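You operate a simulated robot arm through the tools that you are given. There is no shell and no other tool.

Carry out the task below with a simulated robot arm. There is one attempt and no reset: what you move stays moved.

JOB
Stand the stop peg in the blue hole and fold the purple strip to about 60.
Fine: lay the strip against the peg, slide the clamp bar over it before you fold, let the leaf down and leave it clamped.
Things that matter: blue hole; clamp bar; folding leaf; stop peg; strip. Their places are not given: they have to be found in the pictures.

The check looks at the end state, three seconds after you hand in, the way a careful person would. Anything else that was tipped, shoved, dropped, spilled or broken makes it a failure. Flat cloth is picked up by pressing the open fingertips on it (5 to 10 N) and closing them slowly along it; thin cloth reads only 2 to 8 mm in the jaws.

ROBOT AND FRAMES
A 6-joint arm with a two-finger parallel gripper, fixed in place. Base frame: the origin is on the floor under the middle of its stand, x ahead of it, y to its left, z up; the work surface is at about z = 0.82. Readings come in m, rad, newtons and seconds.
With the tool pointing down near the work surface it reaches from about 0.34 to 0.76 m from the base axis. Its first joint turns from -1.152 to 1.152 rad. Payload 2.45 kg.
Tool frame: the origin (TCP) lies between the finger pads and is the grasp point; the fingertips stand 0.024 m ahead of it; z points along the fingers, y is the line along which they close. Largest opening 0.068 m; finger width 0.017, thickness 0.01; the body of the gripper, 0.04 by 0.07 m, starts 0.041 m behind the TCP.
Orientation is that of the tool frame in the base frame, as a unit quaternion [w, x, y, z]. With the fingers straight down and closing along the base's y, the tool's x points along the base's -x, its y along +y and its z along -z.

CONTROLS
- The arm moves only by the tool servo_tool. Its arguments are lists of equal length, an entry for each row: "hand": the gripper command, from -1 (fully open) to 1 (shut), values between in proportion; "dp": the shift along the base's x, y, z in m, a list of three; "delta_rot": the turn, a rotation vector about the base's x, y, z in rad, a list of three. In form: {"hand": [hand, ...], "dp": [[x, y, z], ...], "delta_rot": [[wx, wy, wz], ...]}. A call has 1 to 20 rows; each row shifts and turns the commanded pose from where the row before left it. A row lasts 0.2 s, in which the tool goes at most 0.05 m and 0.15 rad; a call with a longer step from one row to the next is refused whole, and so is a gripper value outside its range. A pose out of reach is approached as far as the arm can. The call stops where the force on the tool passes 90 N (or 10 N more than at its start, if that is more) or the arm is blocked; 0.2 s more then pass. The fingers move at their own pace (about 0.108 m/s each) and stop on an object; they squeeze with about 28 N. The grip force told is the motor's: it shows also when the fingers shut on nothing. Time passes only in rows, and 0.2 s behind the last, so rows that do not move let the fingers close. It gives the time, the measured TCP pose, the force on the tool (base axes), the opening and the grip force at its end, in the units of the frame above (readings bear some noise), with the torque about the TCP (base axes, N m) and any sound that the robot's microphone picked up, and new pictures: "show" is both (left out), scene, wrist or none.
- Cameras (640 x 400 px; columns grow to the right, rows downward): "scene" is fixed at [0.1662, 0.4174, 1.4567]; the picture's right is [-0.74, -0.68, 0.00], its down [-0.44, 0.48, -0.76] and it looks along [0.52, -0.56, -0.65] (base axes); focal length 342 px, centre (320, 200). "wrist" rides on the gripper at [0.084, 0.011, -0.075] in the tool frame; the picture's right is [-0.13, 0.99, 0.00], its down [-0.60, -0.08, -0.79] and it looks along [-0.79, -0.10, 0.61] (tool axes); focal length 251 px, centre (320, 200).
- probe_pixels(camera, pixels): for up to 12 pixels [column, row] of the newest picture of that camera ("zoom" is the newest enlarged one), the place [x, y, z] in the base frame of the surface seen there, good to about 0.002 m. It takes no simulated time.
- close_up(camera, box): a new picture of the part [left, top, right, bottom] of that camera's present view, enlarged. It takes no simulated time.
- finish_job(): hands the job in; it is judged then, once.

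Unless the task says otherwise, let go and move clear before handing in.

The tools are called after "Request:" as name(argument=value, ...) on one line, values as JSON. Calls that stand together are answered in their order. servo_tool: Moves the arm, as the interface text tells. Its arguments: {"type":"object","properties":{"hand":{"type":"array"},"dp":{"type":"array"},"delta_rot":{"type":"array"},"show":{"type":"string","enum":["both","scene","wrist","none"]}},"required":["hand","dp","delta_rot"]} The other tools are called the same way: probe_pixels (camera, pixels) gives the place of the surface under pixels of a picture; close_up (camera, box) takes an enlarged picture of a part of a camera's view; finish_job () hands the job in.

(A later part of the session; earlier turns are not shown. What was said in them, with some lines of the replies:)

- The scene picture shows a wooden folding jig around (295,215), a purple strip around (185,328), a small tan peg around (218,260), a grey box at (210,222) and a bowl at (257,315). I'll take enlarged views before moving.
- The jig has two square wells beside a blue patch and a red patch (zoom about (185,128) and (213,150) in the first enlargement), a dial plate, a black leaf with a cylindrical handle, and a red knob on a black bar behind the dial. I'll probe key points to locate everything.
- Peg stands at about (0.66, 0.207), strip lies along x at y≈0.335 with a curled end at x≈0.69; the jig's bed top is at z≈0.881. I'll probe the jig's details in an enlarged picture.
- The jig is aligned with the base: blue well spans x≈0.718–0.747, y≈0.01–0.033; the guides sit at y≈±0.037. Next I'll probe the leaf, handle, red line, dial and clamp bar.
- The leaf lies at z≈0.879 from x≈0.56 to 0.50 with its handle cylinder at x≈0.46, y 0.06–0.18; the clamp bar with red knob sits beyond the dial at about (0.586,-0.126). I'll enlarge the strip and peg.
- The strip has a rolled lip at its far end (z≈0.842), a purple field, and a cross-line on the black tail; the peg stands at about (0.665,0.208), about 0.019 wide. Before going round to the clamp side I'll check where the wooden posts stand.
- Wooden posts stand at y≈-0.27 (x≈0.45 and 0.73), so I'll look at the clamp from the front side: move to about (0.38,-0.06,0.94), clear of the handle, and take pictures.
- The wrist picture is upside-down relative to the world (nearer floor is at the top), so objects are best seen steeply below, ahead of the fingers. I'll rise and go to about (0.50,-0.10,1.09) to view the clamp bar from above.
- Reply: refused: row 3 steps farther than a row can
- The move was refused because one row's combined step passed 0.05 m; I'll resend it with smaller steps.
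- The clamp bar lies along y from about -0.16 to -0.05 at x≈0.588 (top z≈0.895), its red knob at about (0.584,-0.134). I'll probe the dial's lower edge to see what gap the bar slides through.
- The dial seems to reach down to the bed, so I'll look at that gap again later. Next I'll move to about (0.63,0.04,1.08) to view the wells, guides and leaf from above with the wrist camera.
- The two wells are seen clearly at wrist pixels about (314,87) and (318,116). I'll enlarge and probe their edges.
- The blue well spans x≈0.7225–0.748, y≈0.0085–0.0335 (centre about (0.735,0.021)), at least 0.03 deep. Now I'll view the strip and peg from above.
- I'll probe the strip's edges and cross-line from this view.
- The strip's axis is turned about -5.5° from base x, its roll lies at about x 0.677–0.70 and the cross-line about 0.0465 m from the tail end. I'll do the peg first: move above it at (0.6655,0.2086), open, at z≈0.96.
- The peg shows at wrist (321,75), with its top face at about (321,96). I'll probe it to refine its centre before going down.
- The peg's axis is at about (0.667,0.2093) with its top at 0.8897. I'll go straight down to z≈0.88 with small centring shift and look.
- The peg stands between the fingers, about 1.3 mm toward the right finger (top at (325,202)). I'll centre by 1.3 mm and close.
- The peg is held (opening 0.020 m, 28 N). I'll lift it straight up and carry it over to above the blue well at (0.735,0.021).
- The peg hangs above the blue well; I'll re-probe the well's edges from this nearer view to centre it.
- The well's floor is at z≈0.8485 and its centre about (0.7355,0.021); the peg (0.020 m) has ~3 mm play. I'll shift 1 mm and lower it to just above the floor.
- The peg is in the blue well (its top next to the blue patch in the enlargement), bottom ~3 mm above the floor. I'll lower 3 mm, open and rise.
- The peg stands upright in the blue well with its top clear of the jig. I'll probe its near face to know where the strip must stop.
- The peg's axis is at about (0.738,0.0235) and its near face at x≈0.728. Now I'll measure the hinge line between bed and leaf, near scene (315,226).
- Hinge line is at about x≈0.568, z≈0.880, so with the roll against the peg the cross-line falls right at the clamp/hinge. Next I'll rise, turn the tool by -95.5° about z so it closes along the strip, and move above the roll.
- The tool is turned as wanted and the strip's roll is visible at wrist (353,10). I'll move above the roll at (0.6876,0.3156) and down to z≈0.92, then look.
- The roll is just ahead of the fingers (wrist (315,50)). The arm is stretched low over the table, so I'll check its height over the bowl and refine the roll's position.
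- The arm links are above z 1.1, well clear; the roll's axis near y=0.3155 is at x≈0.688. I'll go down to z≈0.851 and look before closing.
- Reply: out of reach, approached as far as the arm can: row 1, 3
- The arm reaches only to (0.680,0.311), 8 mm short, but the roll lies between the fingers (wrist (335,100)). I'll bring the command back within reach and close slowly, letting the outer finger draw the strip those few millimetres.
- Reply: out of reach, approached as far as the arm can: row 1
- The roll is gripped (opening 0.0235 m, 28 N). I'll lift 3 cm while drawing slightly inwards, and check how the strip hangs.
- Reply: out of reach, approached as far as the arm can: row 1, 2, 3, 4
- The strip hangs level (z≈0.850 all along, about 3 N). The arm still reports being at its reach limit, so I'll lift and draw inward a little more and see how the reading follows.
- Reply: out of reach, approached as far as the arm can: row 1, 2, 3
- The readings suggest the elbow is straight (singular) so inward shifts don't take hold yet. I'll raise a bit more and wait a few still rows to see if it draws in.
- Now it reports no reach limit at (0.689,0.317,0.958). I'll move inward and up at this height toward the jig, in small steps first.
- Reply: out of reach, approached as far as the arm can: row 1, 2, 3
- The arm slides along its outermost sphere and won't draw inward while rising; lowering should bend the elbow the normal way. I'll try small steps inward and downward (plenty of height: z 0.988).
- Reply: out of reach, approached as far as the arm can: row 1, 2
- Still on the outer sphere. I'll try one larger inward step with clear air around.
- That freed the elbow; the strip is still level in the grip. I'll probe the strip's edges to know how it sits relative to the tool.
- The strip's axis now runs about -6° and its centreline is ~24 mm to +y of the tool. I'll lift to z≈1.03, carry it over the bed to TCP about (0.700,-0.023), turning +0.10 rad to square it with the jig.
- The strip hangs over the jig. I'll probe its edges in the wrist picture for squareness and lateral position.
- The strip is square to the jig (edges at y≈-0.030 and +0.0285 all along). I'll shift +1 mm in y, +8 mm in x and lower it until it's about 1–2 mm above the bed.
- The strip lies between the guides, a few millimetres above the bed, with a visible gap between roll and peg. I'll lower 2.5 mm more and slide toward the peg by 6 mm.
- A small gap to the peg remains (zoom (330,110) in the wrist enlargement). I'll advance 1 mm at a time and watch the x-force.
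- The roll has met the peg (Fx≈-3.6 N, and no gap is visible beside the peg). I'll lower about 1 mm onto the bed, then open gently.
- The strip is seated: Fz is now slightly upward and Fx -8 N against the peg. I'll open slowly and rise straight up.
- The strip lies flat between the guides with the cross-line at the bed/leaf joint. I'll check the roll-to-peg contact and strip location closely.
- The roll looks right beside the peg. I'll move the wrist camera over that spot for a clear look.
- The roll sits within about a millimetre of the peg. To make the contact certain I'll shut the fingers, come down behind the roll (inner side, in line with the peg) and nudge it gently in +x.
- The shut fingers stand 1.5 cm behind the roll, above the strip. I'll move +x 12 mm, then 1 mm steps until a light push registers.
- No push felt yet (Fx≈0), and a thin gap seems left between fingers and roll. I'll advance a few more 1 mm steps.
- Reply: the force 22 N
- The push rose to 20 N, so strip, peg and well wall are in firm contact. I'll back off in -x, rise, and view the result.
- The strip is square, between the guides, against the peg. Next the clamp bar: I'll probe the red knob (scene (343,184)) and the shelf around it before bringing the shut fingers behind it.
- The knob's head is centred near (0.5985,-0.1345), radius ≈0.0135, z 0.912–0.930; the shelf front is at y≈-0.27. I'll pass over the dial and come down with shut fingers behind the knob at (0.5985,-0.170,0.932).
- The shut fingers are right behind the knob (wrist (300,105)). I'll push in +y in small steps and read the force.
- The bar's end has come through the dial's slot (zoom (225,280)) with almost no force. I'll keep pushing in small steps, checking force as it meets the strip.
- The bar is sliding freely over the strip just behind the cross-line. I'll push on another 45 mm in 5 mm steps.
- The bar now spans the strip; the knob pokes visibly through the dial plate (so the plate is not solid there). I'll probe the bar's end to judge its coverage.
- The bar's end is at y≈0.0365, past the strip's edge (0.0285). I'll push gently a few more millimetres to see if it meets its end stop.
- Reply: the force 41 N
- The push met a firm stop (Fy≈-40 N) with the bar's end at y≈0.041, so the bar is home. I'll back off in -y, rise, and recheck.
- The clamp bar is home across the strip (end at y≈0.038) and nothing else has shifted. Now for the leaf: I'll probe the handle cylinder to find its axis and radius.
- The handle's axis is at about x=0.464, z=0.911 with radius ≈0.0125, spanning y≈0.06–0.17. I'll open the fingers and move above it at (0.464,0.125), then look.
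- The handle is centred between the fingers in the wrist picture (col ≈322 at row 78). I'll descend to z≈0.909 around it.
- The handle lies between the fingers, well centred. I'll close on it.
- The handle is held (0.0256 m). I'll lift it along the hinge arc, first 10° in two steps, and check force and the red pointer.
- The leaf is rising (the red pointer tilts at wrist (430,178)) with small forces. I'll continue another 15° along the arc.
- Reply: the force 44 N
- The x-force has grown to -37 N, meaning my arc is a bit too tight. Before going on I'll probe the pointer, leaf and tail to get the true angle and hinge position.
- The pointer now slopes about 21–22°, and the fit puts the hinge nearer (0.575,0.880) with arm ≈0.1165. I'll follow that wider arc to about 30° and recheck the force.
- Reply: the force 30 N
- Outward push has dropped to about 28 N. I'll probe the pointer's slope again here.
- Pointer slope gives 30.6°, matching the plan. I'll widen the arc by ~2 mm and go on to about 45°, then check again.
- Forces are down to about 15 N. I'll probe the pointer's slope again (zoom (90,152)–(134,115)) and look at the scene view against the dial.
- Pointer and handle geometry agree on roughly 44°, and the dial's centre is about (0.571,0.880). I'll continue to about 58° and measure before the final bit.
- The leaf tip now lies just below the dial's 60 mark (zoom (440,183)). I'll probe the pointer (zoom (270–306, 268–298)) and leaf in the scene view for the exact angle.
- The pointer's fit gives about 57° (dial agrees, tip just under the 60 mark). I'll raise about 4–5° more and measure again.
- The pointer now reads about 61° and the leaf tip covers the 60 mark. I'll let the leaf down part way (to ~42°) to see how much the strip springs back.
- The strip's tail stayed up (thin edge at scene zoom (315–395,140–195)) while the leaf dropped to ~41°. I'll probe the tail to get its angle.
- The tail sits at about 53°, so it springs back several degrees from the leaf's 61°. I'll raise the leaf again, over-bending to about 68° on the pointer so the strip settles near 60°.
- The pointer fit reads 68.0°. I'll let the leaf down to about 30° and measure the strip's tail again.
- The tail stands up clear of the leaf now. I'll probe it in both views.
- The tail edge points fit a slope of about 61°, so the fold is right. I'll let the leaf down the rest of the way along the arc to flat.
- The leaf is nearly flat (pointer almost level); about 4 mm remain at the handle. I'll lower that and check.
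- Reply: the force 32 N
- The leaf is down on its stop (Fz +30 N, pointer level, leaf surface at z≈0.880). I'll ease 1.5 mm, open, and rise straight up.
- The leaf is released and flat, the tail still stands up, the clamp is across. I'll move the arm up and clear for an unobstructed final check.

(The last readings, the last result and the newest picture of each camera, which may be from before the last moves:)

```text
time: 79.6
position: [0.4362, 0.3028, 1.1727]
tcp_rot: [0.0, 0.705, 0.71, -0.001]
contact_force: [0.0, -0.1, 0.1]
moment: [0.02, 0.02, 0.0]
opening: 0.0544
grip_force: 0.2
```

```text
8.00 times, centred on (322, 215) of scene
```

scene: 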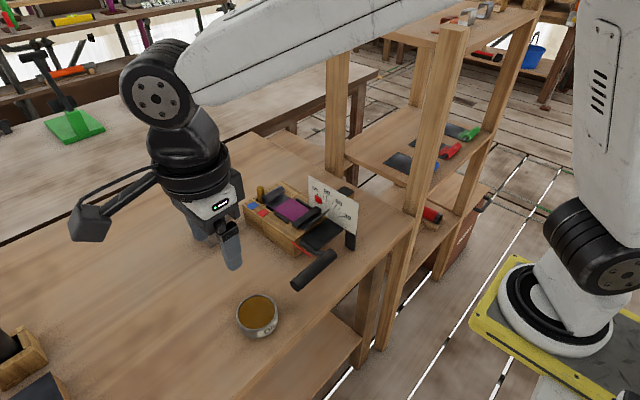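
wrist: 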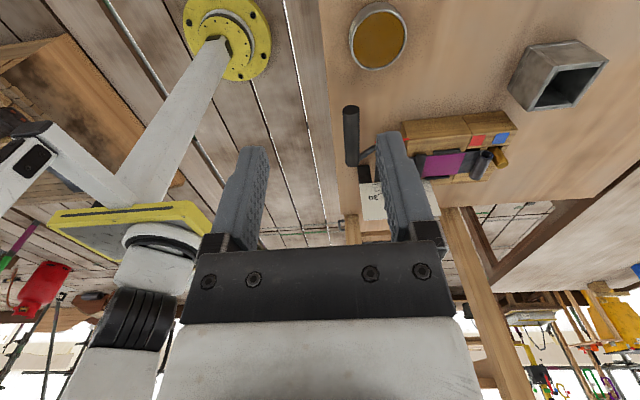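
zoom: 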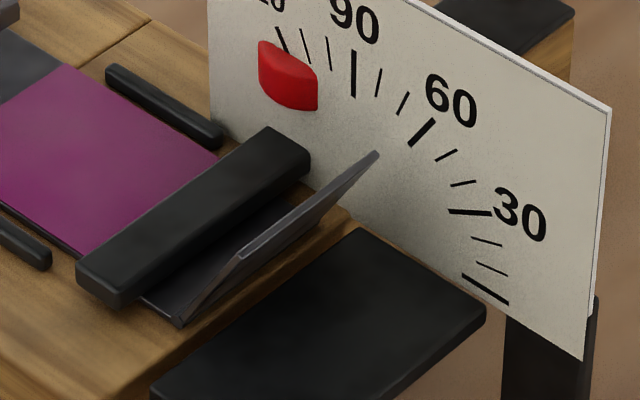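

Everything looks right: leaf flat, clamp across, tail standing. I'll probe the tail's near edge, peg, roll and clamp end for a final measurement.

Request:
probe_pixels(camera="zoom", pixels=[[185, 312], [195, 302], [205, 290], [215, 278], [225, 268], [235, 258], [240, 256], [300, 210], [350, 172], [250, 260], [220, 300], [300, 240]])

Request:
probe_pixels(camera="scene", pixels=[[261, 188], [261, 198], [268, 198], [280, 190], [295, 210], [330, 235], [322, 245], [313, 270], [257, 315], [210, 212], [297, 227], [318, 202]])

Request:
close_up(camera="scene", box=[245, 175, 315, 225])

```text
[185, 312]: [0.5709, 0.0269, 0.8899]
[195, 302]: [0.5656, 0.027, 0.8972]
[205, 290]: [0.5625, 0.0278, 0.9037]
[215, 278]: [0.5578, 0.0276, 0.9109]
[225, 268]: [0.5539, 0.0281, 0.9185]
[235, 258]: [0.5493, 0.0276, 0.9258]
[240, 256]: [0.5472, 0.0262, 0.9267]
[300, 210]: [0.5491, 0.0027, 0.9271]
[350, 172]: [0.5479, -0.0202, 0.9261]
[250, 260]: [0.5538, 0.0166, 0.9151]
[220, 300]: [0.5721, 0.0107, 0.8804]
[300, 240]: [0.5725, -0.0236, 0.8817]
```

```text
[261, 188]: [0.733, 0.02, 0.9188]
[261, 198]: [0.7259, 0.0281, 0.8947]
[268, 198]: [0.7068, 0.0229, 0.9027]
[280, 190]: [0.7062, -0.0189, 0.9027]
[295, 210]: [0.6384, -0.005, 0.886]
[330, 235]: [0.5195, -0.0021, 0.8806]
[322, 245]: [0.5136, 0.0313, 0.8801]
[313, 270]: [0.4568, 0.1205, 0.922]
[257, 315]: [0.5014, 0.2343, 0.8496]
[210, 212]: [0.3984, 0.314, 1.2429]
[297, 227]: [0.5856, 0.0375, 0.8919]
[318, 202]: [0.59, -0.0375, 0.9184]
```

```text
8.00 times, centred on (280, 200) of scene
```

zoom: 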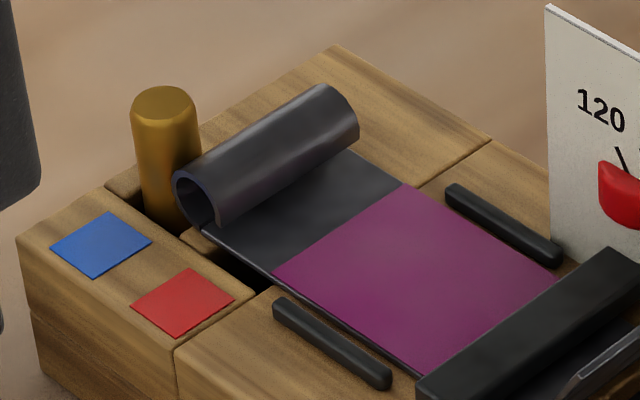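

The tail's edge fits a slope of about 59°. The peg stands in the blue well with the roll against it, the clamp bar spans the strip, the leaf is flat, and the bowl and box haven't moved. The arm is clear and has let go, so I'm handing in.

Request:
finish_job()

```text
The job is handed in.
```

The strip is folded to about 59° and left clamped, and I've handed the job in; I haven't seen the verdict.

- **Peg:** it stands upright in the blue hole, and the strip's rolled end was pushed firmly against it.
- **Clamp bar:** it is slid across the full width of the strip to its end stop. I moved it there before folding.
- **Fold:** the first lift to 61° sprang back to about 53°. I lifted the leaf again to 68° so the strip would settle near 60.
- **Leaf:** it is let down flat on its stop.
- **Surroundings:** the oil bowl measured unmoved and the grey box looks undisturbed. The arm has let go and is clear.
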